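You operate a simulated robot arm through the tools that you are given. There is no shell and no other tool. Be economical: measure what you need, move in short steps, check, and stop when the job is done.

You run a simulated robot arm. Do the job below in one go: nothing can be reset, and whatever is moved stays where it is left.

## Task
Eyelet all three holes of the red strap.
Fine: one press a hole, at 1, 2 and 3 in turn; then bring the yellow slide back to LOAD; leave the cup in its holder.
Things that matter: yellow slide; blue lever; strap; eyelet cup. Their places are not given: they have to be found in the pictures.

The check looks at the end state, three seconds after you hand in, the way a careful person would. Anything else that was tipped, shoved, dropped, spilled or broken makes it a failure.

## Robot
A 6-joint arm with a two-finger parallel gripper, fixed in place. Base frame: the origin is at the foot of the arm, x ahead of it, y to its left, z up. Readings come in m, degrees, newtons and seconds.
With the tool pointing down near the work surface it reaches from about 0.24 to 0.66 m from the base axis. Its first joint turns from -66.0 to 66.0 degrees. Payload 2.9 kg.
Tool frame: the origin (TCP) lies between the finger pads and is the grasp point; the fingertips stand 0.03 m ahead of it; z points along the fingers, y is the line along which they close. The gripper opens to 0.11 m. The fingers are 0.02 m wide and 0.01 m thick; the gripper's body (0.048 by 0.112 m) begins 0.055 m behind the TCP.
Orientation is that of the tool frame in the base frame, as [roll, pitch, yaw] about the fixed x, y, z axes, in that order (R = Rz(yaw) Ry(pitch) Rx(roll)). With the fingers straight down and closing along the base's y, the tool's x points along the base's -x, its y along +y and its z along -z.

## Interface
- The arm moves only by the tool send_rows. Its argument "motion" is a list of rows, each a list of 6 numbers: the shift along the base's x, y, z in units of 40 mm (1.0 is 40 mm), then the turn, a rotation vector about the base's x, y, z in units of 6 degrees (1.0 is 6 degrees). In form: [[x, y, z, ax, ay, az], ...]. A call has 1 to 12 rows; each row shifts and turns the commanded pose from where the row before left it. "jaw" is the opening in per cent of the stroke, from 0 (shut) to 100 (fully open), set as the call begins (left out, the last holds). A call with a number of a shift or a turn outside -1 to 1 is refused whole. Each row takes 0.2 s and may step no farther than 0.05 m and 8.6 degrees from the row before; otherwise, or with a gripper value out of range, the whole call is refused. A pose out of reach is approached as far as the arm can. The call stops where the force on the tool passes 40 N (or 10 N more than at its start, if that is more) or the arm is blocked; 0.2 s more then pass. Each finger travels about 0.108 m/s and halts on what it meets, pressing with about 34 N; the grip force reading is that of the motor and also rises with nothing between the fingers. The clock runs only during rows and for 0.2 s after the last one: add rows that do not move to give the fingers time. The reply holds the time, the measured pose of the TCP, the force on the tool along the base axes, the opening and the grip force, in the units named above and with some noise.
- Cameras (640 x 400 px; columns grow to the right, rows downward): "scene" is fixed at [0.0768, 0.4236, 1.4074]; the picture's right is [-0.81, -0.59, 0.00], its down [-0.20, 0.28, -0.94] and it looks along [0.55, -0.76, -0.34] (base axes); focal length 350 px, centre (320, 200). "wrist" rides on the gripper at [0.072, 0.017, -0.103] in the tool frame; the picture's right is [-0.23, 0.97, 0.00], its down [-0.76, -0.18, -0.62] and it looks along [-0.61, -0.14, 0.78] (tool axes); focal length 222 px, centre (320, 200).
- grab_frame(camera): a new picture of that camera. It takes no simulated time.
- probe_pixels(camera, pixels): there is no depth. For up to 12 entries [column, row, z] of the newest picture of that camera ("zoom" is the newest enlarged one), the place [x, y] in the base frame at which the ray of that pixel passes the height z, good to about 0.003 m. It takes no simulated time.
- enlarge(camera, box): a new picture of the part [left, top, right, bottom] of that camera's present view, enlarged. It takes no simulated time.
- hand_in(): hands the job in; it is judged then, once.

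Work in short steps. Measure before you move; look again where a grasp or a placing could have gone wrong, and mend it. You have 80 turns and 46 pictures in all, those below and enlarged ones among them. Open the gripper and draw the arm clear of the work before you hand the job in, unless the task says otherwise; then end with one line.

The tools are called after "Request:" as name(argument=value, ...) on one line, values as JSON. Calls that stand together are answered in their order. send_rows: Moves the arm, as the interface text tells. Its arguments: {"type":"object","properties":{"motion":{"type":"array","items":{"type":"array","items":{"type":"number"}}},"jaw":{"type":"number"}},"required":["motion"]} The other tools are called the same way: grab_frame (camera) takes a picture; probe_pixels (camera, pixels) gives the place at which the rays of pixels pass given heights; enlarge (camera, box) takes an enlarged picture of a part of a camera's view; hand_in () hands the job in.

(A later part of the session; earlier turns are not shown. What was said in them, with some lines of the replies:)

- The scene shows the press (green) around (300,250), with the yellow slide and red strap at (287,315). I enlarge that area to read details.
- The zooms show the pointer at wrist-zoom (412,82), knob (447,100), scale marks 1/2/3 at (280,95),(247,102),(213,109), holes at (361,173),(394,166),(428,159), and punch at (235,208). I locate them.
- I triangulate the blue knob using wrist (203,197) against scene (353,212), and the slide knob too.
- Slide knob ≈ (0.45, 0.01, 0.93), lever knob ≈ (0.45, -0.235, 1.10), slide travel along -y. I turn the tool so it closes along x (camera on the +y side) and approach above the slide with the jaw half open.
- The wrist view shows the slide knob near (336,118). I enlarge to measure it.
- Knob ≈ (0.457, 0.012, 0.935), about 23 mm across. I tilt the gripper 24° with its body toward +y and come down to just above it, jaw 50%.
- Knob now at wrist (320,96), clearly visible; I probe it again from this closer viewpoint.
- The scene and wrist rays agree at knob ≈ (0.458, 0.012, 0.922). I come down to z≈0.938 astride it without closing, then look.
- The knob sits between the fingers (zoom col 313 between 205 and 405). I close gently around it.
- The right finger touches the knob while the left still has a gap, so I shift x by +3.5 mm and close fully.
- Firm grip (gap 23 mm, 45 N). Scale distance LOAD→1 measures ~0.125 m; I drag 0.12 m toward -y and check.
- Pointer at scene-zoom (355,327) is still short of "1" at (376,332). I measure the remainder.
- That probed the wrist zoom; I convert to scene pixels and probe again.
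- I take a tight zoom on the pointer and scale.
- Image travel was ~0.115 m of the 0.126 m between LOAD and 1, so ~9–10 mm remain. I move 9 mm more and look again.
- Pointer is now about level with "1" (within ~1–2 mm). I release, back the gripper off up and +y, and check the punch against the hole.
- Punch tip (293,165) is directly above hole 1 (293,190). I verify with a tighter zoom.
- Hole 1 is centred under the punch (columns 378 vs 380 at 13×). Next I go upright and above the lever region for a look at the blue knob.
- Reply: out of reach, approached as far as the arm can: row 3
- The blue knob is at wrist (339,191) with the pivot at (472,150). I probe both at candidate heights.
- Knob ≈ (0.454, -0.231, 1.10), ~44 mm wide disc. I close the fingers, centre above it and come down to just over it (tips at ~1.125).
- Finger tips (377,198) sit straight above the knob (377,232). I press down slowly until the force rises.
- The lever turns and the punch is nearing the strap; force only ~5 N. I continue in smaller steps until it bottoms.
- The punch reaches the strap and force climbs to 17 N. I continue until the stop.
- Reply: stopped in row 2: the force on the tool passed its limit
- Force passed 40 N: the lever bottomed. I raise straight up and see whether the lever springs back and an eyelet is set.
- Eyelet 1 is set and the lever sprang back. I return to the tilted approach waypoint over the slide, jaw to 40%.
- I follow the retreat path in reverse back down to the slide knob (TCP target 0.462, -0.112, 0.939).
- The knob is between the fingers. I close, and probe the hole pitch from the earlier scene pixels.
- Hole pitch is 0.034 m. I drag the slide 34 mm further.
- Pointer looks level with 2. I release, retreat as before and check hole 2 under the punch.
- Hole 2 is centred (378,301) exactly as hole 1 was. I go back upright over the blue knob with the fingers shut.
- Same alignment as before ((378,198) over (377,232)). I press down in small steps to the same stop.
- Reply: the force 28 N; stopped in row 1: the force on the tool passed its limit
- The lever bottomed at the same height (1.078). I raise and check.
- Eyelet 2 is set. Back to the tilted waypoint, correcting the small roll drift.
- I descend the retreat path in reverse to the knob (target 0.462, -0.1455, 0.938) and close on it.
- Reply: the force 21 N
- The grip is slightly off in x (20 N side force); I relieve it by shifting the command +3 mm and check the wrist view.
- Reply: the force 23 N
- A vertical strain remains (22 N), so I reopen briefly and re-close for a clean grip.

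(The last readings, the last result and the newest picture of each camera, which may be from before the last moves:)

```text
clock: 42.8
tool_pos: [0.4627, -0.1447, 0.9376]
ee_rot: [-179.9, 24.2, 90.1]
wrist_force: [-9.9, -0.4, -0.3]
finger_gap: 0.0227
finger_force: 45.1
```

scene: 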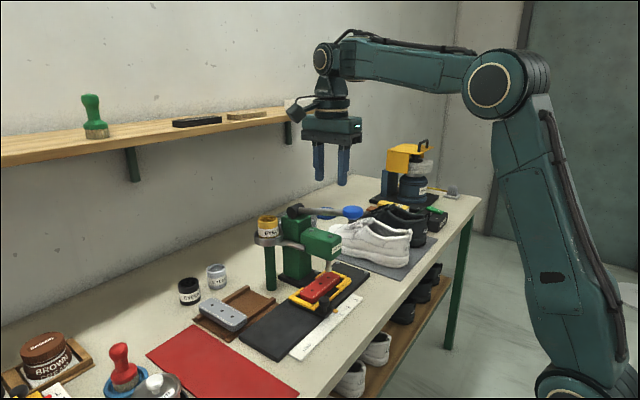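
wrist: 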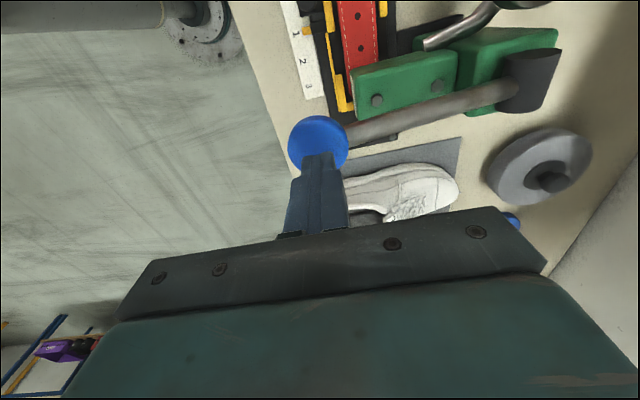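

Clean grip now. I drag 34 mm to position 3.

Request:
send_rows(motion=[[0, -0.2, 0, 0, 0, 0], [0, -0.25, 0, 0, 0, 0], [0, -0.25, 0, 0, 0, 0], [0, -0.15, 0, 0, 0, 0], [0, 0, 0, 0, 0, 0], [0, 0, 0, 0, 0, 0]])

Request:
send_rows(motion=[[0, 0, 0, 0, 0, 0], [0, 0, 0, 0, 0, 0], [0, 0.1, 0.4, 0, 0, 0], [0, 0.3, 0.8, 0, 0, 0], [0, 0.5, 0.9, 0, 0, 0], [0, 0.5, 0.9, 0, 0, 0], [0, 0.7, 0.9, 0, 0, 0], [0, 0.8, 0.5, 0, 0, 0], [0, 0.8, 0, 0, 0, 0], [0, 0.7, 0, 0, 0, 0], [0, 0, 0, 0, 0, 0]], jaw=40)

Request:
enlarge(camera="scene", box=[300, 255, 348, 285])

```text
clock: 44.2
tool_pos: [0.462, -0.1778, 0.939]
ee_rot: [-179.8, 24.4, 89.8]
wrist_force: [-24.7, -2.5, 9.5]
finger_gap: 0.0228
finger_force: 45.6
```

```text
clock: 46.6
tool_pos: [0.4659, -0.003, 1.1135]
ee_rot: [-180.0, 24.3, 90.2]
wrist_force: [-0.3, 0.6, 0.2]
finger_gap: 0.044
finger_force: 0.1
```

```text
13.33 times, centred on (324, 270) of scene
```

zoom: 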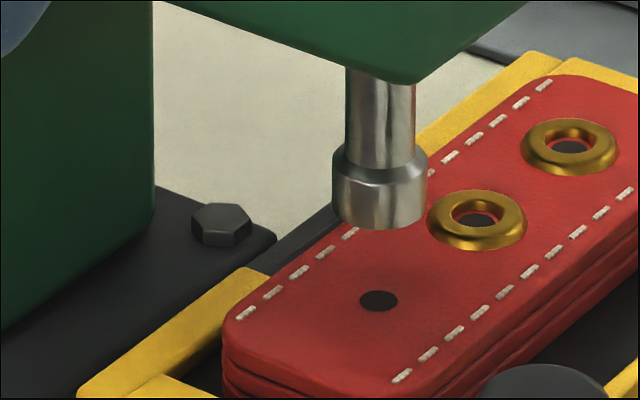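

Hole 3 is centred (378,301). Over to the blue knob again, upright, fingers shut.

Request:
send_rows(motion=[[0, -0.3, 0.45, 0.7, 0, 0], [-0.04, -0.5, 0.5, 0.7, 0, 0], [-0.06, -0.7, 0.53, 0.7, 0, 0], [-0.06, -0.8, 0.5, 0.7, 0, 0], [-0.06, -0.8, 0.05, 0.7, 0, 0], [-0.04, -0.8, 0, 0.55, 0, 0], [0, -0.9, 0, 0, 0, 0], [0, -0.87, 0, 0, 0, 0], [0, 0, -0.8, 0, 0, 0], [0, 0, 0, 0, 0, 0]], jaw=0)

```text
clock: 48.8
tool_pos: [0.4557, -0.2279, 1.1605]
ee_rot: [180.0, 0.0, 90.1]
wrist_force: [0.4, -0.6, 1.1]
finger_gap: 0.0001
finger_force: 34.2
```

The pose (0.456, -0.228, 1.161) matches the earlier presses, so I press to the stop.

Request:
send_rows(motion=[[0, -0.05, -0.3, 0, 0, 0], [0, 0, -0.25, 0, 0, 0], [0, 0, -0.25, 0, 0, 0], [0, 0, -0.25, 0, 0, 0], [0, 0, -0.25, 0, 0, 0], [0, 0, -0.25, 0, 0, 0], [0, 0, -0.15, 0, 0, 0], [0, 0, -0.15, 0, 0, 0], [0, 0, -0.15, 0, 0, 0], [0, 0, -0.15, 0, 0, 0]])

Request:
send_rows(motion=[[0, 0, -0.1, 0, 0, 0], [0, 0, -0.1, 0, 0, 0], [0, 0, -0.1, 0, 0, 0], [0, 0, -0.1, 0, 0, 0], [0, 0, -0.1, 0, 0, 0]])

```text
clock: 51.0
tool_pos: [0.4536, -0.23, 1.0788]
ee_rot: [179.8, 0.0, 90.1]
wrist_force: [-3.7, -2.6, 11.3]
finger_gap: 0.0
finger_force: 34.2
```

```text
clock: 51.5
tool_pos: [0.4535, -0.2317, 1.0776]
ee_rot: [179.5, 0.3, 90.3]
wrist_force: [-8.7, 3.8, 11.5]
finger_gap: 0.0
finger_force: 34.2
stopped in row 2: the force on the tool passed its limit (the readings are from after the stop); the commanded pose is now the measured one
```

Bottomed at 1.078 again. I raise and check.

Request:
send_rows(motion=[[0, 0, 0.3, 0, 0, 0], [0, 0, 0.4, 0, 0, 0], [0, 0, 0.5, 0, 0, 0], [0, 0, 0.5, 0, 0, 0], [0, 0, 0.6, 0, 0, 0], [0, 0, 0.6, 0, 0, 0], [0, 0, 0, 0, 0, 0], [0, 0, 0, 0, 0, 0]])

Request:
enlarge(camera="scene", box=[280, 190, 400, 320])

```text
clock: 53.3
tool_pos: [0.4549, -0.2309, 1.195]
ee_rot: [179.5, 0.3, 90.3]
wrist_force: [0.8, -0.1, -0.2]
finger_gap: 0.0
finger_force: 34.4
```

```text
3.08 times, centred on (340, 255) of scene
```

zoom: 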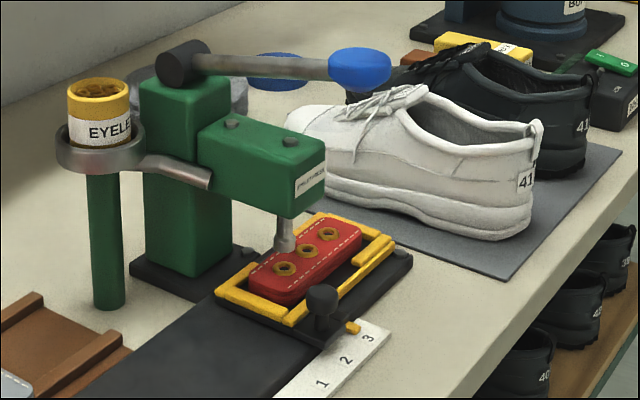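

All three eyelets are set. I return to the waypoint to fetch the slide.

Request:
send_rows(motion=[[0, 0.8, 0, 0, 0.08, 0], [0, 0.8, 0, 0, 0, 0], [0, 0.8, 0, -0.5, 0, 0], [0.04, 0.8, -0.2, -0.7, 0, 0], [0.04, 0.8, -0.4, -0.7, 0, 0], [0.04, 0.8, -0.5, -0.7, 0, 0], [0.04, 0.5, -0.5, -0.7, 0, 0], [0.04, 0.4, -0.37, -0.7, 0, 0], [0, 0, 0, 0, 0, 0]], jaw=40)

```text
clock: 55.3
tool_pos: [0.464, -0.0022, 1.1144]
ee_rot: [179.9, 24.4, 90.2]
wrist_force: [-0.1, 0.0, 1.0]
finger_gap: 0.0441
finger_force: 0.1
```

Down to the knob at y ≈ -0.179, reversing the retreat path.

Request:
send_rows(motion=[[0, -0.7, 0, 0, 0, 0], [0, -0.81, 0, 0, 0, 0], [0, -0.8, -0.5, 0, 0, 0], [0, -0.7, -0.9, 0, 0, 0], [0, -0.5, -0.9, 0, 0, 0], [0, -0.5, -0.9, 0, 0, 0], [0, -0.3, -0.8, 0, 0, 0], [0, -0.1, -0.37, 0, 0, 0], [0, 0, 0, 0, 0, 0], [0, 0, 0, 0, 0, 0]])

Request:
enlarge(camera="wrist", box=[220, 60, 440, 240])

```text
clock: 57.5
tool_pos: [0.4628, -0.1798, 0.939]
ee_rot: [-179.9, 24.3, 90.2]
wrist_force: [0.0, -0.7, -0.4]
finger_gap: 0.044
finger_force: 0.0
```

```text
2.22 times, centred on (330, 150) of wrist
```

zoom: 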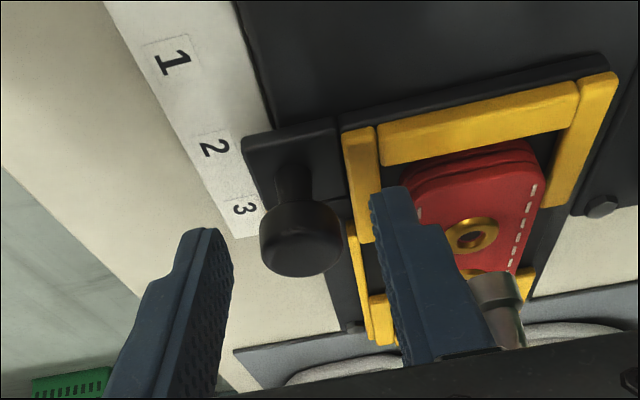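

Knob well centred. I close, then drag 0.197 m back toward LOAD.

Request:
send_rows(motion=[[0, 0, 0, 0, 0, 0], [0, 0, 0, 0, 0, 0], [0, 0, 0, 0, 0, 0]], jaw=15)

Request:
send_rows(motion=[[0, 0.3, 0, 0, 0, 0], [0, 0.45, 0, 0, 0, 0], [0, 0.45, 0, 0, 0, 0], [0, 0.45, 0, 0, 0, 0], [0, 0.45, 0, 0, 0, 0], [0, 0.45, 0, 0, 0, 0], [0, 0.45, 0, 0, 0, 0], [0, 0.45, 0, 0, 0, 0], [0, 0.45, 0, 0, 0, 0], [0, 0.45, 0, 0, 0, 0], [0, 0.35, 0, 0, 0, 0], [0, 0.15, 0, 0, 0, 0]])

Request:
enlarge(camera="scene", box=[230, 280, 350, 370])

```text
clock: 58.3
tool_pos: [0.4616, -0.18, 0.9382]
ee_rot: [-179.9, 24.3, 90.1]
wrist_force: [-3.1, 0.1, -0.7]
finger_gap: 0.0231
finger_force: 44.6
```

```text
clock: 60.9
tool_pos: [0.4623, 0.0146, 0.9391]
ee_rot: [-179.7, 24.4, 90.1]
wrist_force: [-15.7, 1.5, -6.5]
finger_gap: 0.0225
finger_force: 44.8
```

```text
4.44 times, centred on (290, 325) of scene
```

zoom: 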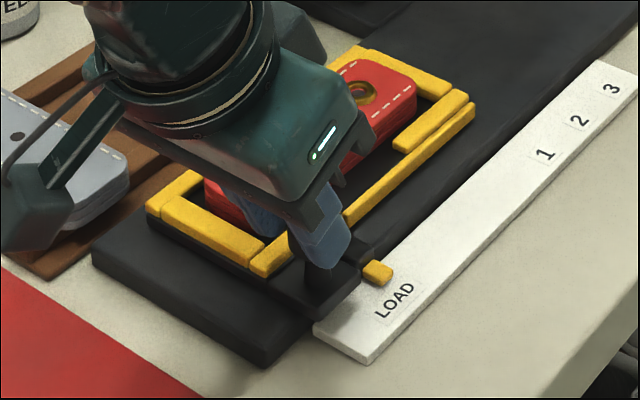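

The pointer is at (377,272) versus (370,280) at the start: ~6 mm short. I move 6 mm further, gently.

Request:
send_rows(motion=[[0, 0.08, 0, 0, 0, 0], [0, 0.08, 0, 0, 0, 0], [0, 0, 0, 0, 0, 0]])

Request:
enlarge(camera="scene", box=[230, 280, 350, 370])

```text
clock: 61.7
tool_pos: [0.4624, 0.0217, 0.94]
ee_rot: [-179.9, 24.2, 90.0]
wrist_force: [-15.5, -1.5, -0.8]
finger_gap: 0.0226
finger_force: 44.5
```

```text
4.44 times, centred on (290, 325) of scene
```

zoom: 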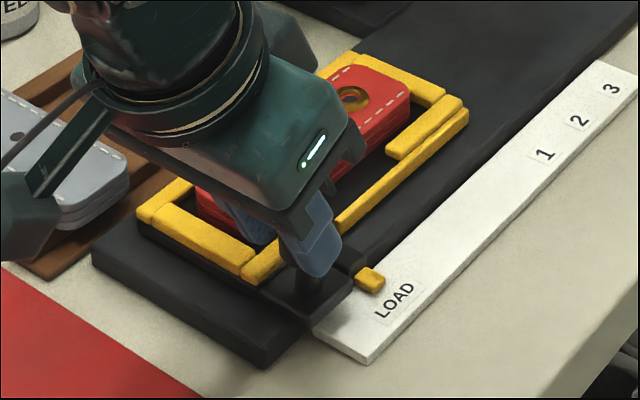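

The pointer (370,280) and frame corner match the starting picture at LOAD. I release, back out upward and retreat toward clear space.

Request:
send_rows(motion=[[0, 0, 0, 0, 0, 0], [0, 0, 0, 0, 0, 0], [0, 0.1, 0.4, 0, 0, 0], [0, 0.1, 0.8, 0, 0, 0], [0, 0.1, 0.9, 0, 0, 0], [0, 0.1, 0.9, 0, 0, 0], [-0.2, 0, 0.9, 0.5, 0, 0], [-0.3, 0, 0.9, 1, 0, 0], [-0.4, 0, 0.9, 1, 0, 0], [-0.5, 0, 0.8, 1, 0, 0], [-0.5, 0, 0.5, 0.5, 0, 0], [0, 0, 0, 0, 0, 0]], jaw=40)

Request:
grab_frame(camera="scene")

Request:
enlarge(camera="scene", box=[220, 190, 360, 370])

```text
clock: 64.3
tool_pos: [0.3885, 0.0383, 1.2174]
ee_rot: [179.9, 0.3, 90.1]
wrist_force: [0.0, 0.4, 0.0]
finger_gap: 0.044
finger_force: 0.0
```

```text
5 pictures are left
```

scene: 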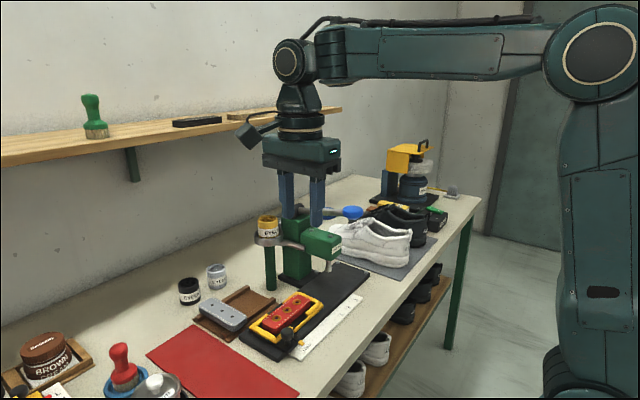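

```text
2.22 times, centred on (290, 280) of scene
```

zoom: 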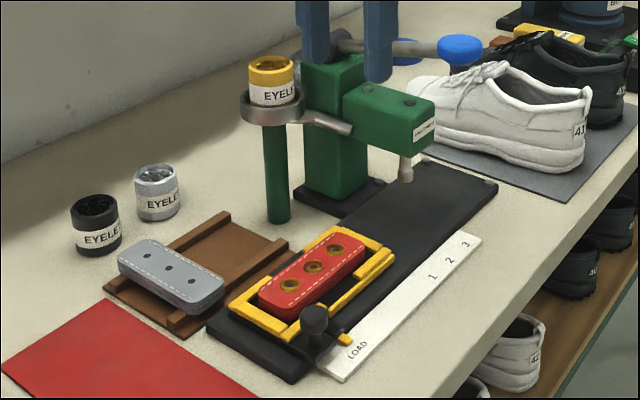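

Three eyelets are set, the slide is at LOAD, the cup is in its holder and the lever is up, with nothing else disturbed. I open the gripper fully, raise the arm a little and hand in.

Request:
send_rows(motion=[[-0.3, 0, 0.5, 0, 0, 0], [-0.3, 0, 0.5, 0, 0, 0], [0, 0, 0, 0, 0, 0], [0, 0, 0, 0, 0, 0]], jaw=100)

Request:
hand_in()

```text
clock: 65.3
tool_pos: [0.3687, 0.0385, 1.254]
ee_rot: [-179.9, 0.1, 90.2]
wrist_force: [-0.2, -0.4, 0.9]
finger_gap: 0.1101
finger_force: 0.1
out of reach, approached as far as the arm can: row 2
```

```text
The job is handed in.
```

I set an eyelet in each of the red strap's three holes (one press each at 1, 2 and 3), brought the yellow slide back to LOAD, left the cup in its holder, and handed the job in.
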